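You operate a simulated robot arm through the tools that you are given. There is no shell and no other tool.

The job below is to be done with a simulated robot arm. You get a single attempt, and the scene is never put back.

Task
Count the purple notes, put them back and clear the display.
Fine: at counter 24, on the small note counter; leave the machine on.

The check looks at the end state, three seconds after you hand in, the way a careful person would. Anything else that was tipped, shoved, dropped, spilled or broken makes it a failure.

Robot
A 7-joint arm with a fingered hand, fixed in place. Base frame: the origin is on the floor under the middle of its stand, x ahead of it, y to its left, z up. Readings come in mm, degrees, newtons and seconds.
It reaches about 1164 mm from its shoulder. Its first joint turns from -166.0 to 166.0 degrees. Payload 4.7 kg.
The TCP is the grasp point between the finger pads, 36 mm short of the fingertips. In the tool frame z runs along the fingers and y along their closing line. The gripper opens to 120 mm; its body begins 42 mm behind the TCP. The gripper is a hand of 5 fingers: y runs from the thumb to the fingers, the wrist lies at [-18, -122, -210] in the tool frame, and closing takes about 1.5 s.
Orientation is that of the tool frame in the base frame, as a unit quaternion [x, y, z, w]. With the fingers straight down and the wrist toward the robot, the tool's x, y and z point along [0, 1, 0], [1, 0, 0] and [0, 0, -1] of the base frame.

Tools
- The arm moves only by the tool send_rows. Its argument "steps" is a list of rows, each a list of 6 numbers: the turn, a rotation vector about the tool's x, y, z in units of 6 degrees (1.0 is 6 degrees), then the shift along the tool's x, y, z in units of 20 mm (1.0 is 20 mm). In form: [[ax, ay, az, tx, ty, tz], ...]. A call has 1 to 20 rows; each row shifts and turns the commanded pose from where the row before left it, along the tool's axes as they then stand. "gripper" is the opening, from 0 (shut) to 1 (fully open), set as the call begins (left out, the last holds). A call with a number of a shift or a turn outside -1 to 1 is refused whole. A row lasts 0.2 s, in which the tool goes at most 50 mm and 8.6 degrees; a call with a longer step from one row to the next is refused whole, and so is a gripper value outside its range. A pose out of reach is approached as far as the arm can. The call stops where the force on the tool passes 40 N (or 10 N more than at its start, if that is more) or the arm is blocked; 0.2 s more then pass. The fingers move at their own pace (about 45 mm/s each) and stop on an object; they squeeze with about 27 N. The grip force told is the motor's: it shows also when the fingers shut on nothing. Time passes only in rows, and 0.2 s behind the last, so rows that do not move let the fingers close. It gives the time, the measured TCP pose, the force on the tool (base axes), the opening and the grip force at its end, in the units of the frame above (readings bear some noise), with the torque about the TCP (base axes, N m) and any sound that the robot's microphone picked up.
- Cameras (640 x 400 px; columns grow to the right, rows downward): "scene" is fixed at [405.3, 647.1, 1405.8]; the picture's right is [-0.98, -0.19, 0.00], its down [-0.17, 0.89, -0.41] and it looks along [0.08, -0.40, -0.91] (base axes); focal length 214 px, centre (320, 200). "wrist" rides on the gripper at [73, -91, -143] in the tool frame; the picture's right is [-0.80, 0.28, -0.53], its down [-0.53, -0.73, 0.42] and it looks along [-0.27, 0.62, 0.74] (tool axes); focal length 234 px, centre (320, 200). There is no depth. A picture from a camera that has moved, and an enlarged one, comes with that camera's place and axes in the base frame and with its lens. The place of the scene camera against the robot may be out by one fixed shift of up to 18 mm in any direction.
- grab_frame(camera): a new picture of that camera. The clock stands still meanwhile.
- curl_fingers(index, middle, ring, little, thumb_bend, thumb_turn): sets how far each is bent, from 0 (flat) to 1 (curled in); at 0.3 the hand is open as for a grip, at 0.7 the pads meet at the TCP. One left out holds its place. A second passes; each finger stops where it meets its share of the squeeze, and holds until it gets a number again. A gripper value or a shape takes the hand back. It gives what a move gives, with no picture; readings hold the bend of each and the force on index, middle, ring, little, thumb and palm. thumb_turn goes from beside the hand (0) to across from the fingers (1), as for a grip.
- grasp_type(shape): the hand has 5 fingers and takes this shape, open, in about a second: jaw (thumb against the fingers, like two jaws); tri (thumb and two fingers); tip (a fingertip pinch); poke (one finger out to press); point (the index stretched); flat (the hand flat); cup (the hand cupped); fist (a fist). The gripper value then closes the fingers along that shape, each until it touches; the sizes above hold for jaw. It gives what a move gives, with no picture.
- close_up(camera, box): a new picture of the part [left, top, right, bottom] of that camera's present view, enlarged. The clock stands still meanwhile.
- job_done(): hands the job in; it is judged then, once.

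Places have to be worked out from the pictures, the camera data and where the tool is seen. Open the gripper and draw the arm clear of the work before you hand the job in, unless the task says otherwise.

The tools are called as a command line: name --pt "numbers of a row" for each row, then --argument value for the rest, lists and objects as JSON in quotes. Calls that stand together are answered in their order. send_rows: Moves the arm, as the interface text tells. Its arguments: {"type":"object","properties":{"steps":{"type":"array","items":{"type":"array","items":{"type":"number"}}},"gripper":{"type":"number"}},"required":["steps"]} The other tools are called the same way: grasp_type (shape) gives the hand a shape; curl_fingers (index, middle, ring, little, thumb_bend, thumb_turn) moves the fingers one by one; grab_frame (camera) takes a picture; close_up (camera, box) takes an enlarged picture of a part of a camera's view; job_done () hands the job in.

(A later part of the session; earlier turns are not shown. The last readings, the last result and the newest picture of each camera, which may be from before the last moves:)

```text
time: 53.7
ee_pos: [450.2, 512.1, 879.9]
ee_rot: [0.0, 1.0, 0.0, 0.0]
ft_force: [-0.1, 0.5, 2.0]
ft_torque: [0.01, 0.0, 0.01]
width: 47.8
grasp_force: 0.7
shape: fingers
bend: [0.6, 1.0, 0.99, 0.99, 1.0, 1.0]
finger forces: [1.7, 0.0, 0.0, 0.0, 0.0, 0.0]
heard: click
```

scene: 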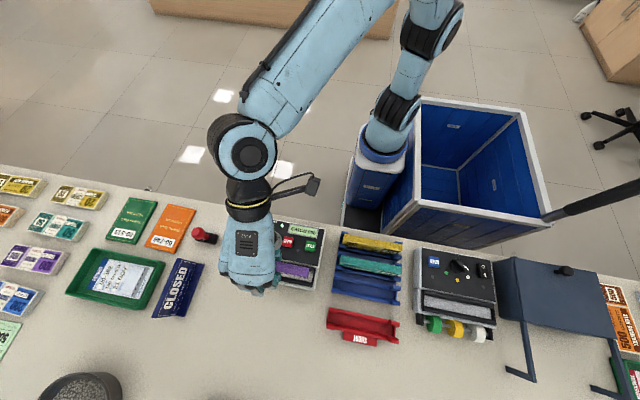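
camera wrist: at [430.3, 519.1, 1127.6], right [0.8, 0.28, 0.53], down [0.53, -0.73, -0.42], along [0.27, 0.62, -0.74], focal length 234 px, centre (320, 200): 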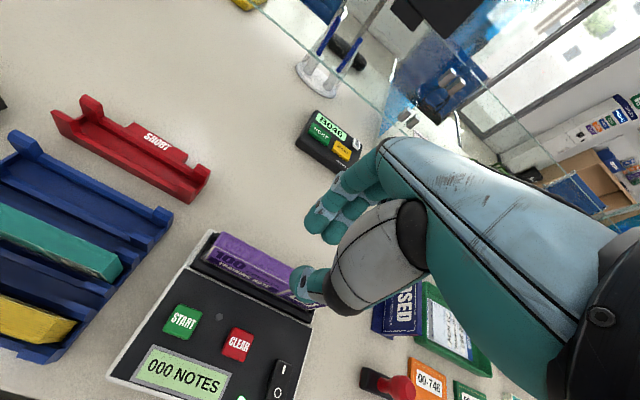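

I heard a click at about 2 N. I lift off and look at the display.

send_rows --pt "0 0 0 0 0 -0.3" --pt "0 0 0 0 0 -0.5" --pt "0 0 0 0 0 -0.7" --pt "0 0 0 0 0 -0.7"

close_up --camera "wrist" --box '[200, 150, 390, 320]'

close_up --camera "scene" --box '[240, 200, 330, 290]'

```text
time: 54.7
ee_pos: [450.9, 512.1, 922.5]
ee_rot: [0.0, 1.0, 0.001, 0.0]
ft_force: [0.3, -0.7, -0.1]
ft_torque: [0.02, -0.03, 0.03]
width: 48.0
grasp_force: 0.1
shape: fingers
bend: [0.6, 1.0, 0.99, 0.99, 1.0, 1.0]
finger forces: [0.0, 0.1, 0.0, 0.0, 0.1, 0.0]
```

```text
2.35 times, centred on (295, 235) of wrist
camera zoom: at [377.7, 421.2, 1066.2], right [0.8, 0.28, 0.53], down [0.53, -0.73, -0.42], along [0.27, 0.62, -0.74], focal length 551 px, centre (379, 118)
```

zoom: 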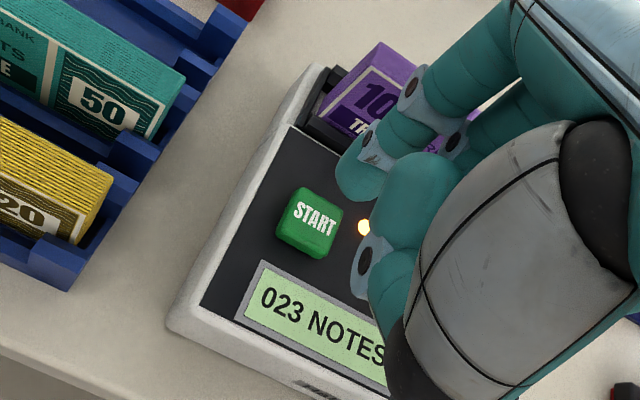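

```text
4.44 times, centred on (285, 245) of scene
camera zoom: at [405.3, 647.1, 1405.8], right [-0.98, -0.19, 0.0], down [-0.17, 0.89, -0.41], along [0.08, -0.4, -0.91], focal length 953 px, centre (476, 0)
```

zoom: 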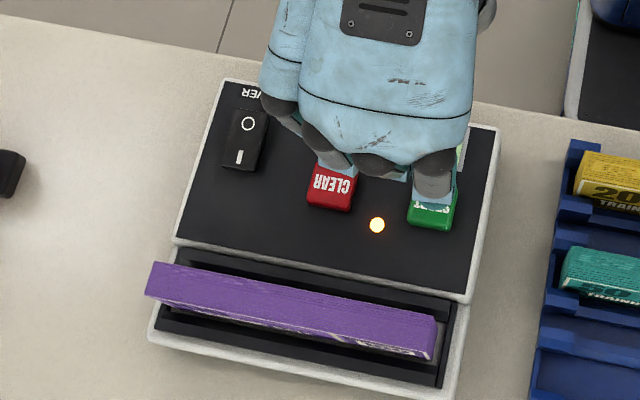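

It is counting: the amber light is on and the display is at 023. I hold still and wait for it to finish.

send_rows --pt "0 0 0 0 0 0" --pt "0 0 0 0 0 0" --pt "0 0 0 0 0 0" --pt "0 0 0 0 0 0" --pt "0 0 0 0 0 0" --pt "0 0 0 0 0 0" --pt "0 0 0 0 0 0" --pt "0 0 0 0 0 0" --pt "0 0 0 0 0 0" --pt "0 0 0 0 0 0" --pt "0 0 0 0 0 0" --pt "0 0 0 0 0 0" --pt "0 0 0 0 0 0" --pt "0 0 0 0 0 0" --pt "0 0 0 0 0 0"

close_up --camera "wrist" --box '[200, 150, 390, 320]'

```text
time: 57.9
ee_pos: [450.5, 512.1, 923.1]
ee_rot: [0.0, 1.0, 0.0, 0.001]
ft_force: [-0.1, 1.2, -0.1]
ft_torque: [0.0, 0.02, -0.01]
width: 48.1
grasp_force: 0.0
shape: fingers
bend: [0.6, 1.0, 0.99, 0.99, 1.0, 1.0]
finger forces: [0.1, 0.0, 0.0, 0.0, 0.1, 0.1]
```

```text
2.35 times, centred on (295, 235) of wrist
camera zoom: at [377.7, 421.2, 1066.0], right [0.8, 0.28, 0.53], down [0.53, -0.73, -0.42], along [0.27, 0.62, -0.74], focal length 551 px, centre (379, 118)
```

zoom: 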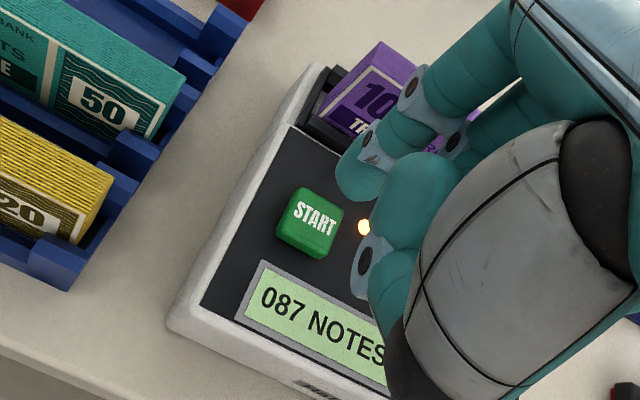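

The count is at 087 with the light still on, so I wait longer.

send_rows --pt "0 0 0 0 0 0" --pt "0 0 0 0 0 0" --pt "0 0 0 0 0 0" --pt "0 0 0 0 0 0" --pt "0 0 0 0 0 0" --pt "0 0 0 0 0 0" --pt "0 0 0 0 0 0" --pt "0 0 0 0 0 0" --pt "0 0 0 0 0 0" --pt "0 0 0 0 0 0"

close_up --camera "wrist" --box '[200, 150, 390, 320]'

```text
time: 60.1
ee_pos: [450.0, 512.9, 923.2]
ee_rot: [0.001, 1.0, 0.0, 0.0]
ft_force: [-0.9, 1.0, -0.3]
ft_torque: [-0.04, 0.02, -0.02]
width: 48.3
grasp_force: 0.1
shape: fingers
bend: [0.6, 1.0, 0.99, 0.99, 1.0, 1.0]
finger forces: [0.0, 0.1, 0.0, 0.1, 0.0, 0.0]
```

```text
2.35 times, centred on (295, 235) of wrist
camera zoom: at [377.7, 421.2, 1066.0], right [0.8, 0.28, 0.53], down [0.53, -0.73, -0.42], along [0.27, 0.62, -0.74], focal length 551 px, centre (379, 118)
```

zoom: 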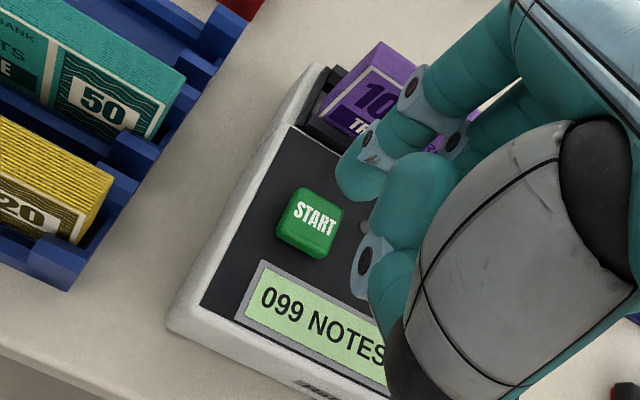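

The count has finished at 099 NOTES and the amber light is off. I now go back for the notes: up, jaw shape, and the same hand pose that fitted the bundle before.

send_rows --pt "0 0 0 0 0 -1" --pt "0 0 0 0 0 -1" --pt "0 0 0 0 0 -1" --pt "0 0 0 0 0 -0.1"

grasp_type --shape "jaw"

close_up --camera "scene" --box '[325, 225, 410, 320]'

close_up --camera "scene" --box '[240, 240, 330, 300]'

```text
time: 61.1
ee_pos: [450.4, 512.8, 986.3]
ee_rot: [0.0, 1.0, -0.001, 0.0]
ft_force: [-0.4, -0.1, -0.2]
ft_torque: [0.04, 0.04, -0.03]
width: 48.1
grasp_force: 0.0
shape: fingers
bend: [0.6, 1.0, 0.99, 0.99, 1.0, 1.0]
finger forces: [0.1, 0.0, 0.0, 0.1, 0.0, 0.1]
```

```text
time: 62.0
ee_pos: [450.5, 513.4, 985.6]
ee_rot: [0.001, 1.0, 0.0, 0.0]
ft_force: [-0.5, 0.3, -0.4]
ft_torque: [0.01, 0.0, 0.0]
width: 119.6
grasp_force: 0.0
shape: jaw
bend: [0.3, 0.3, 0.3, 0.3, 0.3, 0.98]
finger forces: [0.0, 0.1, 0.0, 0.0, 0.0, 0.0]
```

```text
4.21 times, centred on (368, 272) of scene
camera zoom: at [405.3, 647.1, 1405.8], right [-0.98, -0.19, 0.0], down [-0.17, 0.89, -0.41], along [0.08, -0.4, -0.91], focal length 903 px, centre (120, -105)
```

zoom: 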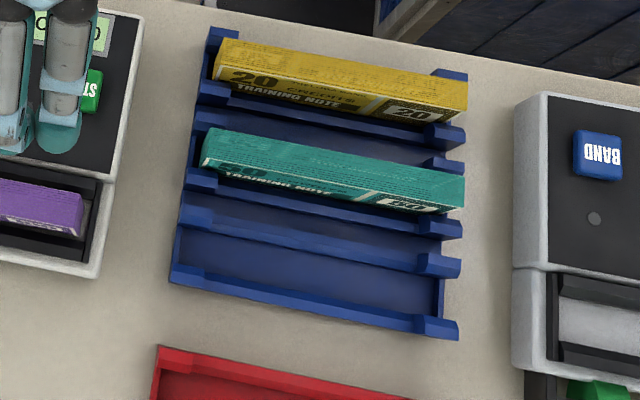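

```text
6.67 times, centred on (285, 270) of scene
camera zoom: at [405.3, 647.1, 1405.8], right [-0.98, -0.19, 0.0], down [-0.17, 0.89, -0.41], along [0.08, -0.4, -0.91], focal length 1430 px, centre (553, -267)
```

zoom: 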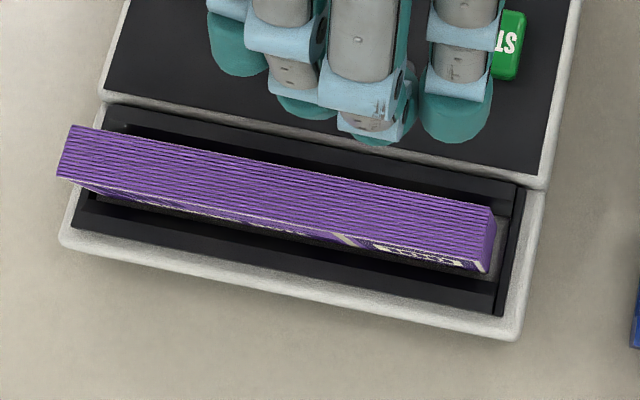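

The empty purple slot is visible now. I zoom on both of its ends to get its centre line and its end stops.

close_up --camera "scene" --box '[325, 270, 365, 298]'

close_up --camera "scene" --box '[372, 280, 412, 308]'

grab_frame --camera "wrist"

```text
14.29 times, centred on (345, 284) of scene
camera zoom: at [405.3, 647.1, 1405.8], right [-0.98, -0.19, 0.0], down [-0.17, 0.89, -0.41], along [0.08, -0.4, -0.91], focal length 3064 px, centre (-37, -1000)
```

zoom: 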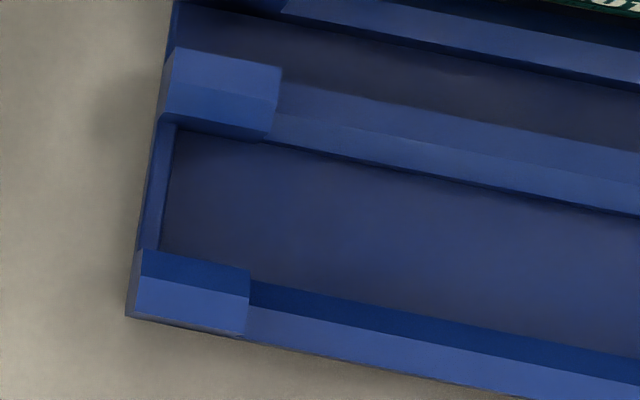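

```text
14.29 times, centred on (392, 294) of scene
camera zoom: at [405.3, 647.1, 1405.8], right [-0.98, -0.19, 0.0], down [-0.17, 0.89, -0.41], along [0.08, -0.4, -0.91], focal length 3064 px, centre (-709, -1143)
```

zoom: 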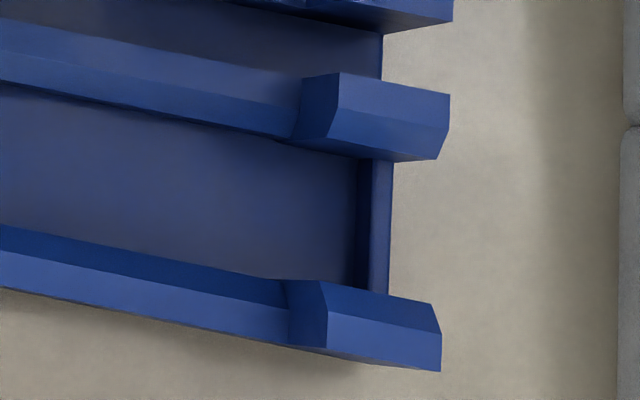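

```text
taken
camera wrist: at [377.7, 421.5, 1128.1], right [0.8, 0.28, 0.53], down [0.53, -0.73, -0.42], along [0.27, 0.62, -0.74], focal length 234 px, centre (320, 200)
```

wrist: 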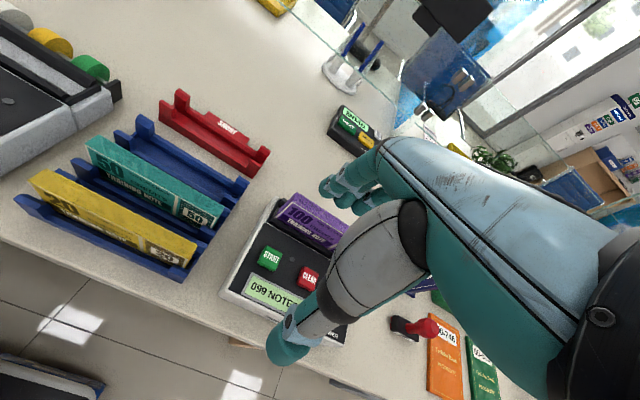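

The slot runs y≈598.9–623.3 and x≈211–371, centred at (290.8, 611.1), and the bundle in the hopper sits at (507.5, 611.1). I move back over it with the same yaw and a 30 mm opening.

send_rows --pt "0 0 0 -0.525 0.97 0" --pt "0 0 0 -0.525 0.97 0" --pt "0 0 0 -0.525 0.97 0" --pt "0 0 0 -0.525 0.97 0" --pt "0 0 0 -0.525 0.97 0" --pt "0 0 -0.51 0 0 0" --pt "0 0 -0.51 0 0 0" --pt "0 0 0 0 0 0.7" --pt "0 0 0 0 0 0.8" --gripper 0.25

close_up --camera "wrist" --box '[200, 150, 370, 330]'

```text
time: 64.0
ee_pos: [502.8, 609.4, 955.9]
ee_rot: [-0.055, 0.999, 0.001, 0.0]
ft_force: [0.1, 0.8, -0.5]
ft_torque: [0.0, -0.05, 0.0]
width: 30.2
grasp_force: 0.2
shape: jaw
bend: [0.74, 0.56, 0.54, 0.5, 0.74, 1.0]
finger forces: [0.1, 0.0, 0.0, 0.1, 0.0, 0.0]
```

```text
2.22 times, centred on (285, 240) of wrist
camera zoom: at [440.6, 511.5, 1098.5], right [0.77, 0.36, 0.53], down [0.61, -0.67, -0.42], along [0.2, 0.65, -0.74], focal length 520 px, centre (398, 111)
```

zoom: 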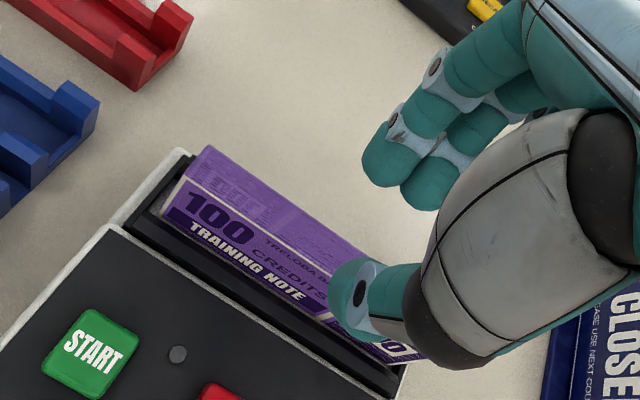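

The pose matches the release pose to within 1 mm. I lower over the bundle.

send_rows --pt "0 0 0 0.03 0.03 0.6" --pt "0 0 0 0 0 0.6" --pt "0 0 0 0 0 0.5" --pt "0 0 0 0 0 0.3" --pt "0 0 0 0 0 0.3" --pt "0 0 0 0 0 0.3" --pt "0 0 0 0 0 0.2"

close_up --camera "wrist" --box '[200, 150, 370, 330]'

```text
time: 65.6
ee_pos: [503.0, 610.9, 898.2]
ee_rot: [-0.053, 0.999, 0.0, 0.0]
ft_force: [0.6, -0.8, 1.0]
ft_torque: [0.0, 0.01, 0.0]
width: 30.3
grasp_force: 0.1
shape: jaw
bend: [0.74, 0.56, 0.54, 0.5, 0.74, 1.0]
finger forces: [0.0, 0.0, 0.0, 0.0, 0.0, 0.0]
```

```text
2.22 times, centred on (285, 240) of wrist
camera zoom: at [440.0, 511.8, 1041.8], right [0.77, 0.36, 0.53], down [0.61, -0.67, -0.42], along [0.2, 0.65, -0.74], focal length 520 px, centre (398, 111)
```

zoom: 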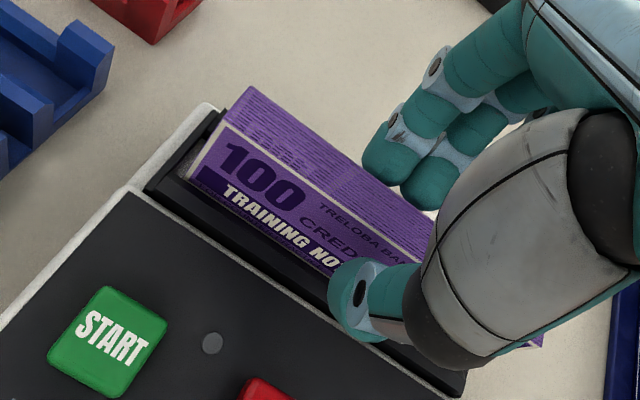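

The thumb is in front and the fingers behind, with no contact. I lower the last 14 mm to the earlier grip height and close the jaw.

send_rows --pt "0 0 0 0 0 0.25" --pt "0 0 0 0 0 0.25" --pt "0 0 0 0 0 0.2" --pt "0 0 0 0 0 0"

send_rows --pt "0 0 0 0 0 0" --pt "0 0 0 0 0 0" --pt "0 0 0 0 0 0" --pt "0 0 0 0 0 0" --pt "0 0 0 0 0 0" --pt "0 0 0 0 0 0" --gripper 0.0

close_up --camera "wrist" --box '[200, 150, 370, 330]'

close_up --camera "scene" --box '[265, 250, 325, 292]'

```text
time: 66.6
ee_pos: [502.8, 610.6, 885.6]
ee_rot: [-0.053, 0.999, 0.001, 0.0]
ft_force: [-0.3, 0.1, 0.1]
ft_torque: [0.0, 0.0, 0.0]
width: 30.3
grasp_force: 0.0
shape: jaw
bend: [0.74, 0.56, 0.54, 0.5, 0.74, 1.0]
finger forces: [0.0, 0.1, 0.1, 0.0, 0.1, 0.0]
```

```text
time: 68.0
ee_pos: [500.6, 610.0, 884.7]
ee_rot: [-0.053, 0.999, 0.0, 0.0]
ft_force: [-0.6, 0.6, -0.3]
ft_torque: [0.01, 0.02, 0.01]
width: 12.9
grasp_force: 27.3
shape: jaw
bend: [0.72, 0.65, 0.67, 0.7, 0.74, 1.0]
finger forces: [14.3, 6.6, 2.7, 0.0, 23.7, 0.0]
```

```text
2.22 times, centred on (285, 240) of wrist
camera zoom: at [439.8, 511.6, 1028.0], right [0.77, 0.36, 0.53], down [0.61, -0.67, -0.42], along [0.2, 0.65, -0.74], focal length 520 px, centre (398, 111)
```

zoom: 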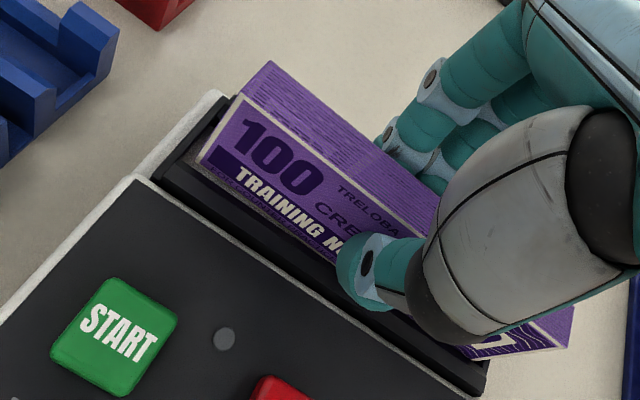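

```text
9.52 times, centred on (295, 271) of scene
camera zoom: at [405.3, 647.1, 1405.8], right [-0.98, -0.19, 0.0], down [-0.17, 0.89, -0.41], along [0.08, -0.4, -0.91], focal length 2043 px, centre (558, -476)
```

zoom: 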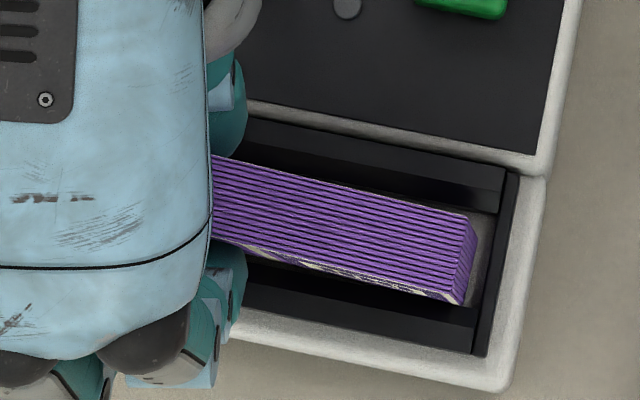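

The bundle is gripped again (thumb 24 N). I lift it straight up out of the hopper and measure its yaw.

send_rows --pt "0 0 0 0 0 -0.15" --pt "0 0 0 0 0 -0.25" --pt "0 0 0 0 0 -0.4" --pt "0 0 0 0 0 -0.6" --pt "0 0 0 0 0 -0.7" --pt "0 0 0 0 0 -0.7" --pt "0 0 0 0 0 -0.7" --pt "0 0 0 0 0 0"

close_up --camera "scene" --box '[265, 250, 325, 292]'

close_up --camera "wrist" --box '[180, 130, 420, 330]'

```text
time: 69.8
ee_pos: [502.3, 609.8, 953.8]
ee_rot: [-0.053, 0.999, 0.0, 0.0]
ft_force: [0.0, -0.9, -1.1]
ft_torque: [-0.02, 0.0, 0.0]
width: 12.8
grasp_force: 26.3
shape: jaw
bend: [0.72, 0.65, 0.67, 0.7, 0.74, 1.0]
finger forces: [14.5, 6.6, 2.6, 0.0, 23.7, 0.0]
```

```text
9.52 times, centred on (295, 271) of scene
camera zoom: at [405.3, 647.1, 1405.8], right [-0.98, -0.19, 0.0], down [-0.17, 0.89, -0.41], along [0.08, -0.4, -0.91], focal length 2043 px, centre (558, -476)
```

zoom: 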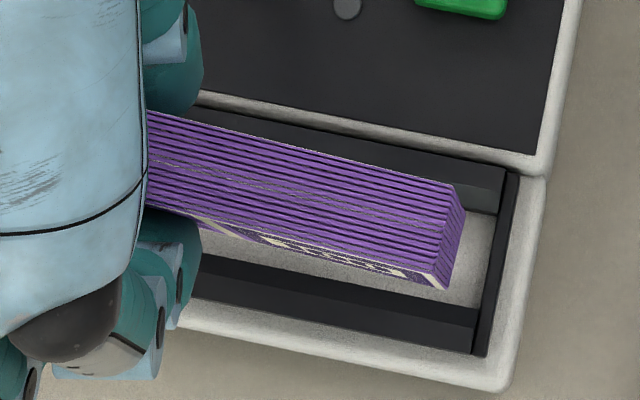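

```text
2.00 times, centred on (300, 230) of wrist
camera zoom: at [440.0, 511.9, 1097.8], right [0.77, 0.36, 0.52], down [0.61, -0.67, -0.42], along [0.2, 0.65, -0.74], focal length 468 px, centre (360, 140)
```

zoom: 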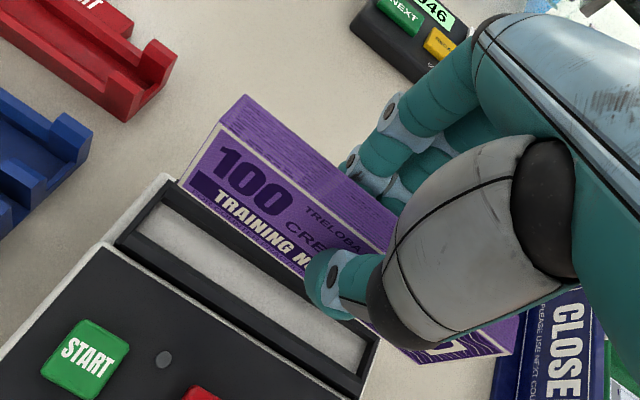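

The bundle has yawed about 2.4° more in the grip. I correct that with the hand and carry it back over its slot.

send_rows --pt "0 0 -0.4 0 0 0" --pt "0 0 0 0.5 0.0725 0" --pt "0 0 0 0.9745 0.1414 0" --pt "0 0 0 0.9745 0.1414 0" --pt "0 0 0 0.9745 0.1414 0" --pt "0 0 0 0.9745 0.1414 0" --pt "0 0 0 0.9745 0.1414 0" --pt "0 0 0 0.9745 0.1414 0" --pt "0 0 0 0.9745 0.1414 0" --pt "0 0 0 0.9745 0.1414 0" --pt "0 0 0 0.9745 0.1414 0" --pt "0 0 0 0.9745 0.1414 0" --pt "0 0 0 0.475 0.069 0" --pt "0 0 0 0 0 0"

close_up --camera "scene" --box '[335, 262, 375, 290]'

close_up --camera "scene" --box '[405, 280, 445, 308]'

close_up --camera "scene" --box '[325, 225, 445, 325]'

```text
time: 72.8
ee_pos: [285.2, 608.7, 954.5]
ee_rot: [-0.074, 0.997, 0.0, 0.0]
ft_force: [-0.7, 0.1, -0.9]
ft_torque: [-0.02, 0.0, 0.0]
width: 12.4
grasp_force: 26.5
shape: jaw
bend: [0.72, 0.65, 0.67, 0.7, 0.74, 1.0]
finger forces: [14.5, 6.5, 2.7, 0.0, 23.7, 0.1]
```

```text
14.29 times, centred on (355, 276) of scene
camera zoom: at [405.3, 647.1, 1405.8], right [-0.98, -0.19, 0.0], down [-0.17, 0.89, -0.41], along [0.08, -0.4, -0.91], focal length 3064 px, centre (-180, -886)
```

zoom: 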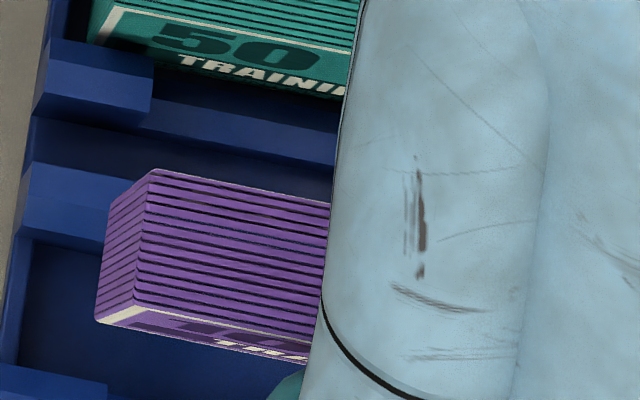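

```text
14.29 times, centred on (425, 294) of scene
camera zoom: at [405.3, 647.1, 1405.8], right [-0.98, -0.19, 0.0], down [-0.17, 0.89, -0.41], along [0.08, -0.4, -0.91], focal length 3064 px, centre (-1180, -1143)
```

zoom: 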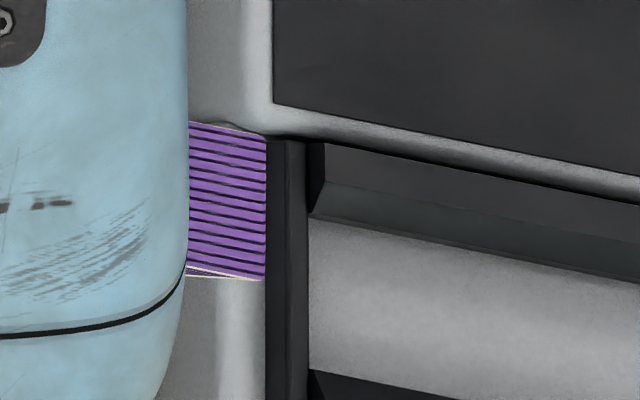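

```text
4.00 times, centred on (385, 275) of scene
camera zoom: at [405.3, 647.1, 1405.8], right [-0.98, -0.19, 0.0], down [-0.17, 0.89, -0.41], along [0.08, -0.4, -0.91], focal length 858 px, centre (60, -100)
```

zoom: 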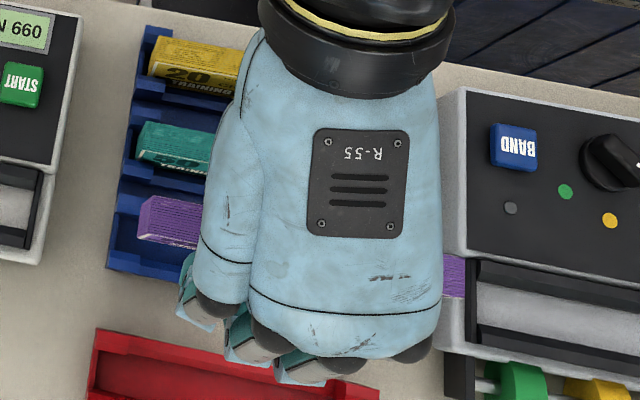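

The yaw is now right (within 0.3°), but the bundle's centre is at (287.4, 609.2) against the slot's (290.8, 611.1). I correct by (+3.4, +1.9) mm and lower to above the posts.

send_rows --pt "0 0 0 -0.182 0.069 0.3" --pt "0 0 0 0 0 0.6" --pt "0 0 0 0 0 0.7" --pt "0 0 0 0 0 0.7" --pt "0 0 0 0 0 0.6" --pt "0 0 0 0 0 0"

close_up --camera "scene" --box '[330, 265, 370, 293]'

close_up --camera "scene" --box '[390, 280, 430, 308]'

close_up --camera "wrist" --box '[180, 130, 420, 330]'

```text
time: 74.2
ee_pos: [289.2, 610.8, 897.5]
ee_rot: [-0.074, 0.997, 0.0, -0.001]
ft_force: [0.4, 0.7, -1.0]
ft_torque: [-0.01, 0.0, 0.0]
width: 13.0
grasp_force: 27.5
shape: jaw
bend: [0.72, 0.65, 0.67, 0.7, 0.74, 1.0]
finger forces: [14.5, 6.5, 2.8, 0.0, 23.7, 0.1]
```

```text
14.29 times, centred on (350, 279) of scene
camera zoom: at [405.3, 647.1, 1405.8], right [-0.98, -0.19, 0.0], down [-0.17, 0.89, -0.41], along [0.08, -0.4, -0.91], focal length 3064 px, centre (-109, -929)
```

zoom: 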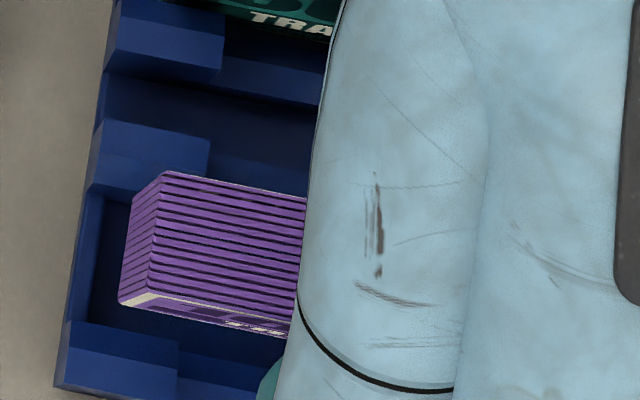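

```text
14.29 times, centred on (410, 294) of scene
camera zoom: at [405.3, 647.1, 1405.8], right [-0.98, -0.19, 0.0], down [-0.17, 0.89, -0.41], along [0.08, -0.4, -0.91], focal length 3064 px, centre (-966, -1143)
```

zoom: 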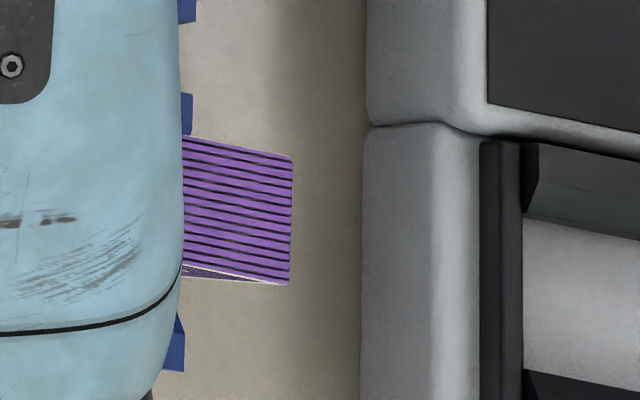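

```text
2.00 times, centred on (300, 230) of wrist
camera zoom: at [230.4, 509.5, 1040.5], right [0.75, 0.4, 0.53], down [0.64, -0.65, -0.42], along [0.17, 0.65, -0.74], focal length 468 px, centre (360, 140)
```

zoom: 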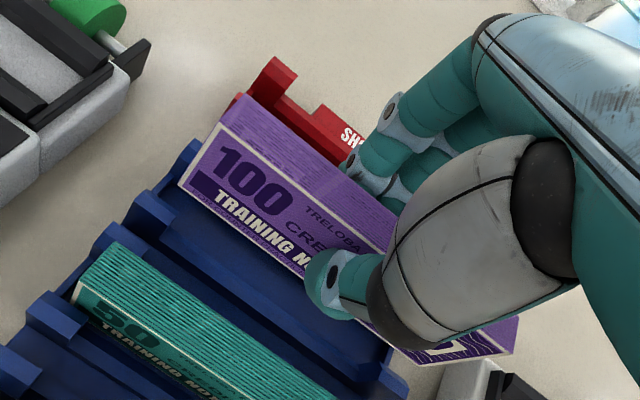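

The bundle is now centred at (290.9, 611.5) with 0.1° of yaw, on target. I lower it into the slot gently.

send_rows --pt "0 0 0 0 0 0.25" --pt "0 0 0 0 0 0.25" --pt "0 0 0 0 0 0.25" --pt "0 0 0 0 0 0.25" --pt "0 0 0 0 0 0.25" --pt "0 0 0 0 0 0"

close_up --camera "wrist" --box '[180, 130, 380, 330]'

close_up --camera "scene" --box '[325, 225, 445, 325]'

```text
time: 75.6
ee_pos: [289.1, 611.1, 871.4]
ee_rot: [-0.074, 0.997, 0.0, 0.0]
ft_force: [-1.2, 0.2, -1.4]
ft_torque: [-0.02, -0.01, -0.02]
width: 12.7
grasp_force: 27.0
shape: jaw
bend: [0.72, 0.65, 0.67, 0.7, 0.74, 1.0]
finger forces: [14.5, 6.5, 2.8, 0.0, 23.7, 0.0]
```

```text
2.00 times, centred on (280, 230) of wrist
camera zoom: at [230.7, 509.8, 1015.0], right [0.75, 0.4, 0.52], down [0.63, -0.65, -0.42], along [0.17, 0.65, -0.74], focal length 468 px, centre (400, 140)
```

zoom: 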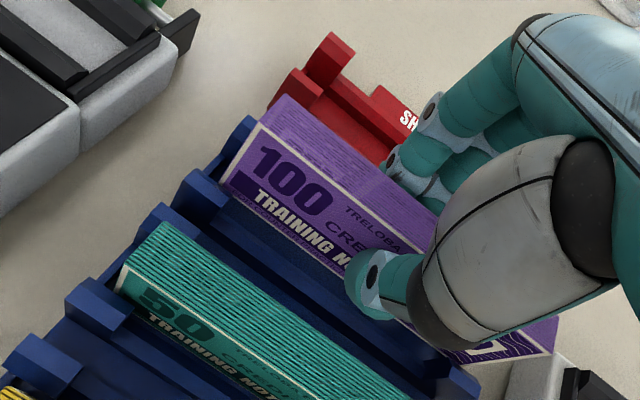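

```text
4.00 times, centred on (385, 275) of scene
camera zoom: at [405.3, 647.1, 1405.8], right [-0.98, -0.19, 0.0], down [-0.17, 0.89, -0.41], along [0.08, -0.4, -0.91], focal length 858 px, centre (60, -100)
```

zoom: 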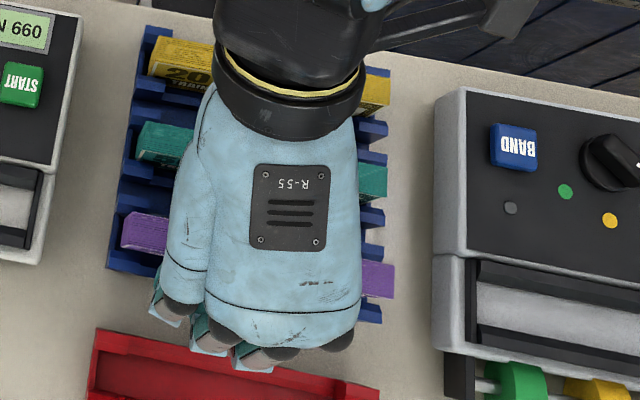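

No contact so far, with the bundle bottom at about z 799 between the posts. I continue in 3 mm steps.

send_rows --pt "0 0 0 0 0 0.15" --pt "0 0 0 0 0 0.15" --pt "0 0 0 0 0 0.15" --pt "0 0 0 0 0 0.15"

```text
time: 76.6
ee_pos: [289.5, 609.9, 858.9]
ee_rot: [-0.073, 0.997, 0.0, 0.0]
ft_force: [1.8, 0.2, -0.8]
ft_torque: [0.01, 0.01, -0.01]
width: 12.7
grasp_force: 27.4
shape: jaw
bend: [0.72, 0.65, 0.67, 0.7, 0.74, 1.0]
finger forces: [14.5, 6.5, 2.8, 0.0, 23.6, 0.0]
```

It is still free at z 859. I take the last few millimetres in 2 mm steps.

send_rows --pt "0 0 0 0 0 0.1" --pt "0 0 0 0 0 0.1" --pt "0 0 0 0 0 0.1"

```text
time: 77.4
ee_pos: [290.3, 610.5, 853.9]
ee_rot: [-0.074, 0.997, 0.0, 0.0]
ft_force: [-0.2, -0.2, -0.2]
ft_torque: [0.03, -0.02, -0.01]
width: 12.9
grasp_force: 27.2
shape: jaw
bend: [0.72, 0.65, 0.67, 0.7, 0.74, 1.0]
finger forces: [14.5, 6.5, 2.7, 0.0, 23.7, 0.1]
```

send_rows --pt "0 0 0 0 0 0.07" --pt "0 0 0 0 0 0.07"

close_up --camera "wrist" --box '[180, 130, 380, 330]'

```text
time: 78.0
ee_pos: [288.7, 609.9, 850.6]
ee_rot: [-0.074, 0.997, 0.0, 0.0]
ft_force: [-0.8, -0.3, -0.9]
ft_torque: [0.03, -0.03, 0.0]
width: 13.1
grasp_force: 26.6
shape: jaw
bend: [0.72, 0.65, 0.67, 0.7, 0.74, 1.0]
finger forces: [14.5, 6.4, 2.7, 0.0, 23.8, 0.0]
```

```text
2.00 times, centred on (280, 230) of wrist
camera zoom: at [230.4, 509.4, 994.4], right [0.75, 0.4, 0.52], down [0.63, -0.65, -0.42], along [0.17, 0.65, -0.74], focal length 468 px, centre (400, 140)
```

zoom: 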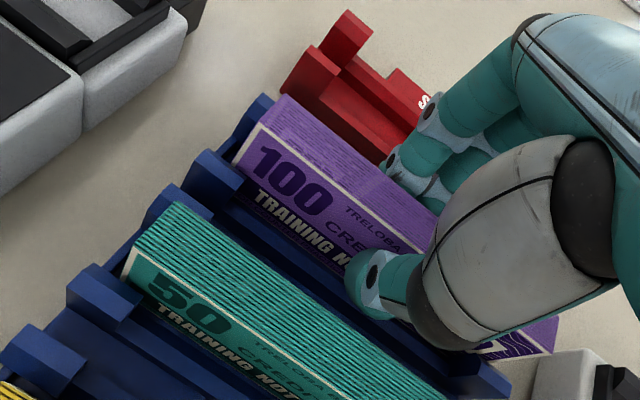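

send_rows --pt "0 0 0 0 0 0.06" --pt "0 0 0 0 0 0.06"

```text
time: 78.6
ee_pos: [288.8, 610.6, 848.8]
ee_rot: [-0.074, 0.997, 0.0, 0.0]
ft_force: [0.0, -0.5, 2.3]
ft_torque: [-0.04, 0.03, -0.01]
width: 13.0
grasp_force: 26.7
shape: jaw
bend: [0.72, 0.65, 0.67, 0.7, 0.74, 1.0]
finger forces: [14.5, 6.7, 2.7, 0.1, 24.7, 0.0]
```

The bundle has touched the slot floor (force went from −1 to +2.3 N). I open just enough to let go, staying clear of the teal bundle.

send_rows --pt "0 0 0 0 0 0" --pt "0 0 0 0 0 0" --pt "0 0 0 0 0 0" --pt "0 0 0 0 0 0" --gripper 0.18

close_up --camera "wrist" --box '[180, 130, 380, 330]'

close_up --camera "scene" --box '[325, 225, 445, 325]'

```text
time: 79.6
ee_pos: [287.6, 611.0, 849.7]
ee_rot: [-0.074, 0.997, 0.0, 0.0]
ft_force: [0.8, -0.1, 0.0]
ft_torque: [0.0, 0.0, 0.0]
width: 21.5
grasp_force: 0.0
shape: jaw
bend: [0.73, 0.6, 0.59, 0.55, 0.74, 1.0]
finger forces: [0.1, 0.0, 0.0, 0.1, 0.0, 0.1]
```

```text
2.00 times, centred on (280, 230) of wrist
camera zoom: at [230.4, 509.3, 992.2], right [0.75, 0.4, 0.53], down [0.63, -0.65, -0.42], along [0.17, 0.65, -0.74], focal length 468 px, centre (400, 140)
```

zoom: 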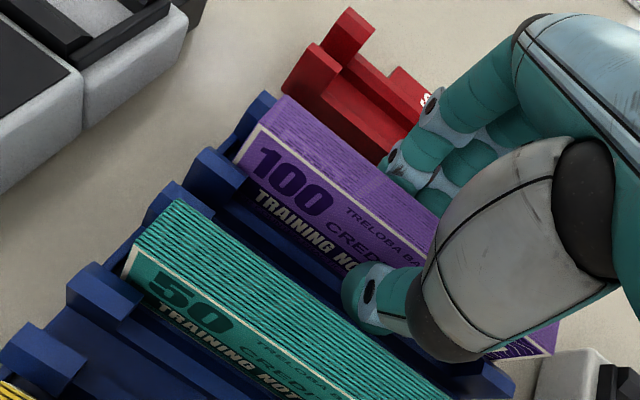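

```text
4.00 times, centred on (385, 275) of scene
camera zoom: at [405.3, 647.1, 1405.8], right [-0.98, -0.19, 0.0], down [-0.17, 0.89, -0.41], along [0.08, -0.4, -0.91], focal length 858 px, centre (60, -100)
```

zoom: 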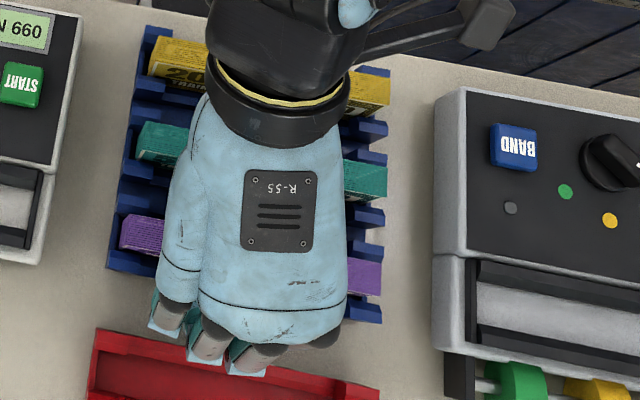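

It is released, with no force on any finger. I rise straight up, slowly at first.

send_rows --pt "0 0 0 0 0 -0.15" --pt "0 0 0 0 0 -0.2" --pt "0 0 0 0 0 -0.25" --pt "0 0 0 0 0 -0.3" --pt "0 0 0 0 0 -0.4"

close_up --camera "wrist" --box '[180, 130, 380, 330]'

```text
time: 80.8
ee_pos: [289.6, 610.2, 875.0]
ee_rot: [-0.074, 0.997, 0.0, 0.0]
ft_force: [0.0, -0.1, 0.0]
ft_torque: [-0.01, 0.0, -0.01]
width: 21.6
grasp_force: 0.2
shape: jaw
bend: [0.73, 0.6, 0.59, 0.55, 0.74, 1.0]
finger forces: [0.1, 0.1, 0.0, 0.0, 0.1, 0.0]
```

```text
2.00 times, centred on (280, 230) of wrist
camera zoom: at [230.4, 509.5, 1018.1], right [0.75, 0.4, 0.53], down [0.64, -0.65, -0.42], along [0.17, 0.65, -0.74], focal length 468 px, centre (400, 140)
```

zoom: 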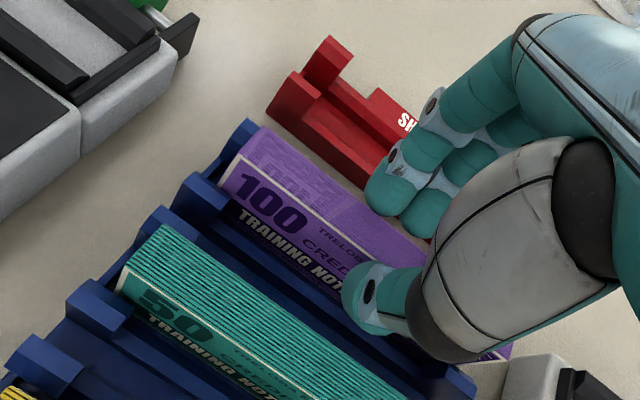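

The bundle stayed in its slot. I rise well clear and straighten the hand.

send_rows --pt "0 0 0 0 0 -0.9" --pt "0 0 0 0 0 -0.9" --pt "0 0 0 0 0 -0.9" --pt "0 0 0 0 0 -0.9" --pt "0 0 0 0 0 -0.9" --pt "0 0 0 0 0 -0.9" --pt "0 0 0.71 0 0 0" --pt "0 0 0.71 0 0 0" --pt "0 0 0 -1 -0.4 0" --pt "0 0 0 -1 -0.4 0" --pt "0 0 0 -1 -0.4 0" --pt "0 0 0 -1 -0.4 0" --pt "0 0 0 -1 -0.4 0" --pt "0 0 0 -1 -0.4 0"

grasp_type --shape "poke"

curl_fingers --middle 1.0 --index 0.6

close_up --camera "scene" --box '[320, 220, 420, 350]'

grab_frame --camera "scene"

```text
time: 83.8
ee_pos: [409.6, 562.6, 983.4]
ee_rot: [0.0, 1.0, 0.0, -0.001]
ft_force: [0.2, -0.2, -1.1]
ft_torque: [0.01, -0.02, 0.0]
width: 21.3
grasp_force: 0.1
shape: jaw
bend: [0.73, 0.6, 0.59, 0.55, 0.74, 1.0]
finger forces: [0.0, 0.0, 0.1, 0.1, 0.0, 0.1]
```

```text
time: 84.7
ee_pos: [409.2, 563.1, 983.3]
ee_rot: [0.0, 1.0, 0.0, 0.0]
ft_force: [-0.4, -0.4, -0.2]
ft_torque: [0.03, 0.04, 0.01]
width: 0.0
grasp_force: 0.1
shape: poke
bend: [0.7, 0.7, 0.99, 0.99, 1.0, 1.0]
finger forces: [0.1, 0.0, 0.0, 0.1, 0.0, 0.0]
```

```text
time: 85.7
ee_pos: [409.2, 563.1, 983.3]
ee_rot: [0.0, 1.0, 0.0, 0.0]
ft_force: [0.5, 0.2, 0.1]
ft_torque: [0.03, 0.01, -0.01]
width: 48.0
grasp_force: 0.0
shape: fingers
bend: [0.6, 1.0, 0.99, 0.99, 1.0, 1.0]
finger forces: [0.0, 0.0, 0.0, 0.0, 0.1, 0.0]
```

```text
3.08 times, centred on (370, 285) of scene
camera zoom: at [405.3, 647.1, 1405.8], right [-0.98, -0.19, 0.0], down [-0.17, 0.89, -0.41], along [0.08, -0.4, -0.91], focal length 660 px, centre (166, -62)
```

zoom: 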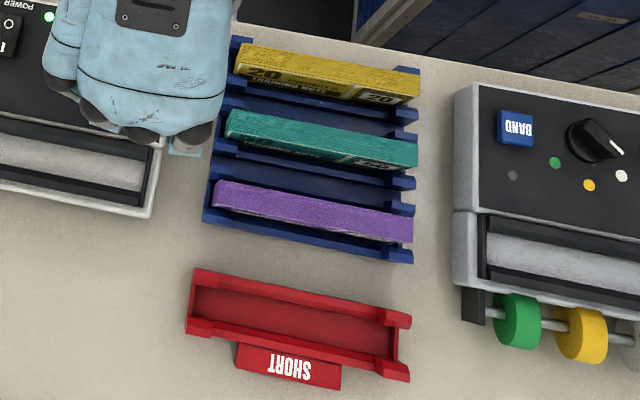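

```text
taken
```

scene: 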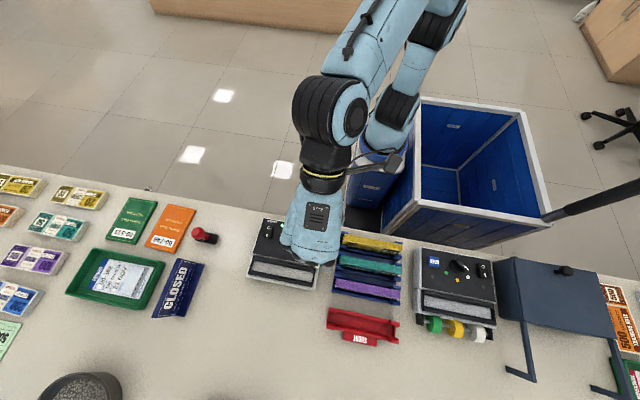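

The purple notes are seated in their slot and the rack hasn't moved. Now I bring the fingertip over CLEAR, at about (507.8, 538).

send_rows --pt "0 0 0 -0.844 -0.408 0" --pt "0 0 0 -0.844 -0.408 0.4" --pt "0 0 0 -0.844 -0.408 0.5" --pt "0 0 0 -0.844 -0.408 0.5" --pt "0 0 0 -0.844 -0.408 0.6" --pt "0 0 0 -0.844 -0.408 0.6" --pt "0 0 0 0 0 0.7" --pt "0 0 0 0 0 0.7"

close_up --camera "wrist" --box '[200, 150, 390, 320]'

close_up --camera "scene" --box '[240, 200, 330, 290]'

```text
time: 87.5
ee_pos: [511.0, 513.8, 903.6]
ee_rot: [0.0, 1.0, 0.0, 0.0]
ft_force: [1.0, 0.2, -0.7]
ft_torque: [-0.03, -0.04, -0.01]
width: 48.1
grasp_force: 0.0
shape: fingers
bend: [0.6, 1.0, 0.99, 0.99, 1.0, 1.0]
finger forces: [0.0, 0.0, 0.0, 0.1, 0.0, 0.1]
```

```text
2.35 times, centred on (295, 235) of wrist
camera zoom: at [437.9, 422.5, 1046.1], right [0.8, 0.28, 0.53], down [0.53, -0.73, -0.42], along [0.27, 0.62, -0.74], focal length 551 px, centre (379, 118)
```

zoom: 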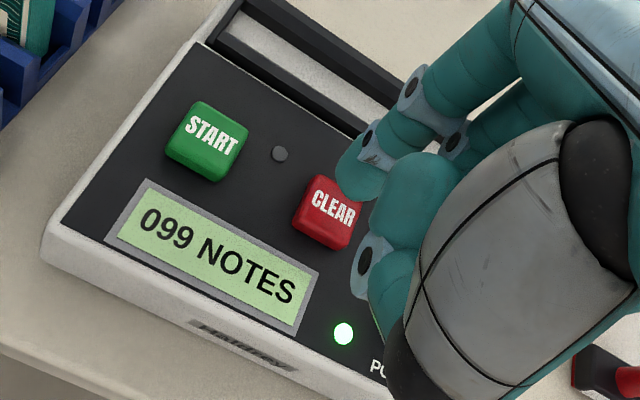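

```text
4.44 times, centred on (285, 245) of scene
camera zoom: at [405.3, 647.1, 1405.8], right [-0.98, -0.19, 0.0], down [-0.17, 0.89, -0.41], along [0.08, -0.4, -0.91], focal length 953 px, centre (476, 0)
```

zoom: 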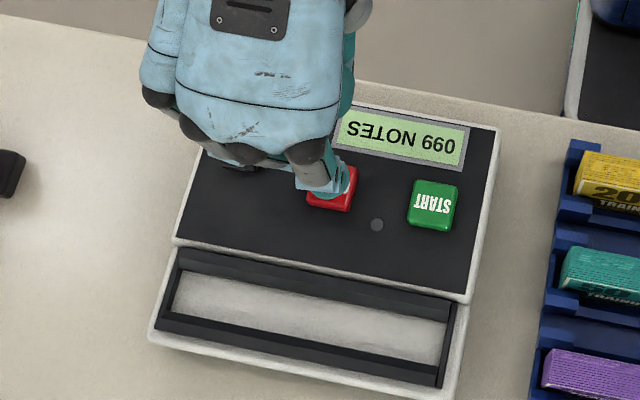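

The tip is over CLEAR and the display holds 099 NOTES. I lower onto CLEAR in small steps.

send_rows --pt "0 0 0 0 0 0.4" --pt "0 0 0 0 0 0.4" --pt "0 0 0 0 0 0.1" --pt "0 0 0 0 0 0.1" --pt "0 0 0 0 0 0.1" --pt "0 0 0 0 0 0.1"

close_up --camera "scene" --box '[240, 200, 330, 290]'

```text
time: 88.9
ee_pos: [510.8, 514.1, 878.1]
ee_rot: [0.001, 1.0, 0.0, -0.001]
ft_force: [0.2, 0.1, 2.2]
ft_torque: [0.07, 0.03, -0.01]
width: 48.1
grasp_force: 0.6
shape: fingers
bend: [0.6, 1.0, 0.99, 0.99, 1.0, 1.0]
finger forces: [1.9, 0.0, 0.0, 0.1, 0.0, 0.0]
heard: click
```

```text
4.44 times, centred on (285, 245) of scene
camera zoom: at [405.3, 647.1, 1405.8], right [-0.98, -0.19, 0.0], down [-0.17, 0.89, -0.41], along [0.08, -0.4, -0.91], focal length 953 px, centre (476, 0)
```

zoom: 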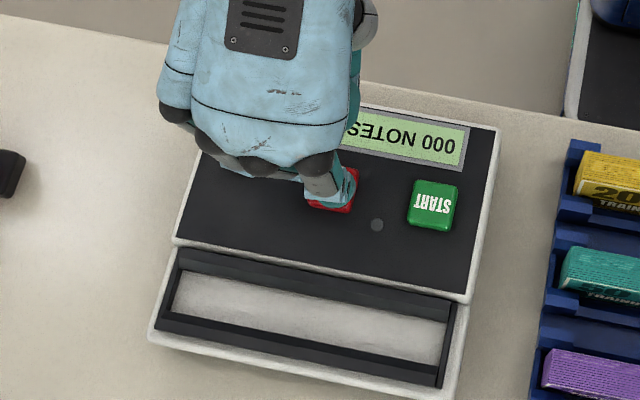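

It clicked and the display reads 000 NOTES. I lift off, draw the arm back clear of the work, and open the hand.

send_rows --pt "0 0 0 0 0 -0.3" --pt "0 0 0 0 0 -0.6" --pt "0 0 0 0 0 -1" --pt "0 0 0 0 0 -1" --pt "0 0 0 0 0 -1" --pt "0 0 0 0 0 -1" --pt "0 0 0 0 0 -1" --pt "0 0 0 0 0 -1" --pt "0 0 0 0 0 -1" --pt "0 0 0 0 -1 -0.5" --pt "0 0 0 0 -1 0" --pt "0 0 0 0 -1 0" --pt "0 0 0 0 -1 0" --pt "0 0 0 0 -1 0" --pt "0 0 0 0 -1 0"

grasp_type --shape "jaw"

grab_frame --camera "scene"

close_up --camera "scene" --box '[230, 200, 420, 350]'

grab_frame --camera "wrist"

```text
time: 92.1
ee_pos: [511.8, 393.4, 1045.9]
ee_rot: [0.0, 1.0, 0.0, 0.0]
ft_force: [-0.1, 0.1, -0.1]
ft_torque: [-0.05, 0.03, 0.03]
width: 48.2
grasp_force: 0.0
shape: fingers
bend: [0.6, 1.0, 0.99, 0.99, 1.0, 1.0]
finger forces: [0.1, 0.0, 0.0, 0.1, 0.0, 0.1]
```

```text
time: 93.0
ee_pos: [510.5, 393.0, 1046.6]
ee_rot: [0.0, 1.0, 0.0, 0.0]
ft_force: [0.2, 0.0, 0.4]
ft_torque: [0.0, 0.0, 0.02]
width: 119.6
grasp_force: 0.1
shape: jaw
bend: [0.3, 0.3, 0.3, 0.3, 0.3, 0.98]
finger forces: [0.1, 0.1, 0.0, 0.1, 0.0, 0.0]
```

```text
taken
```

scene: 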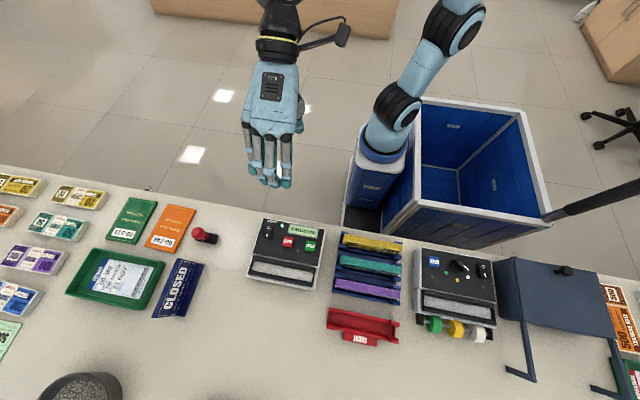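

```text
2.67 times, centred on (325, 275) of scene
camera zoom: at [405.3, 647.1, 1405.8], right [-0.98, -0.19, 0.0], down [-0.17, 0.89, -0.41], along [0.08, -0.4, -0.91], focal length 572 px, centre (307, 0)
```

zoom: 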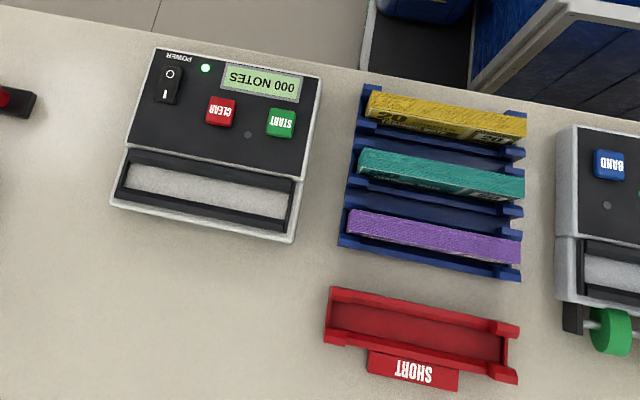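

```text
taken
camera wrist: at [438.1, 301.9, 1189.7], right [0.8, 0.28, 0.53], down [0.53, -0.73, -0.42], along [0.27, 0.62, -0.74], focal length 234 px, centre (320, 200)
```

wrist: 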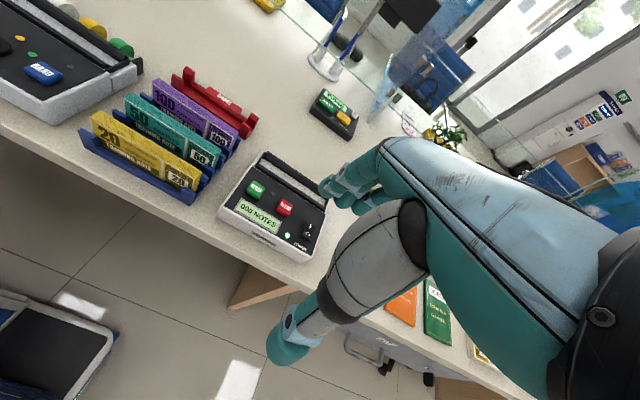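

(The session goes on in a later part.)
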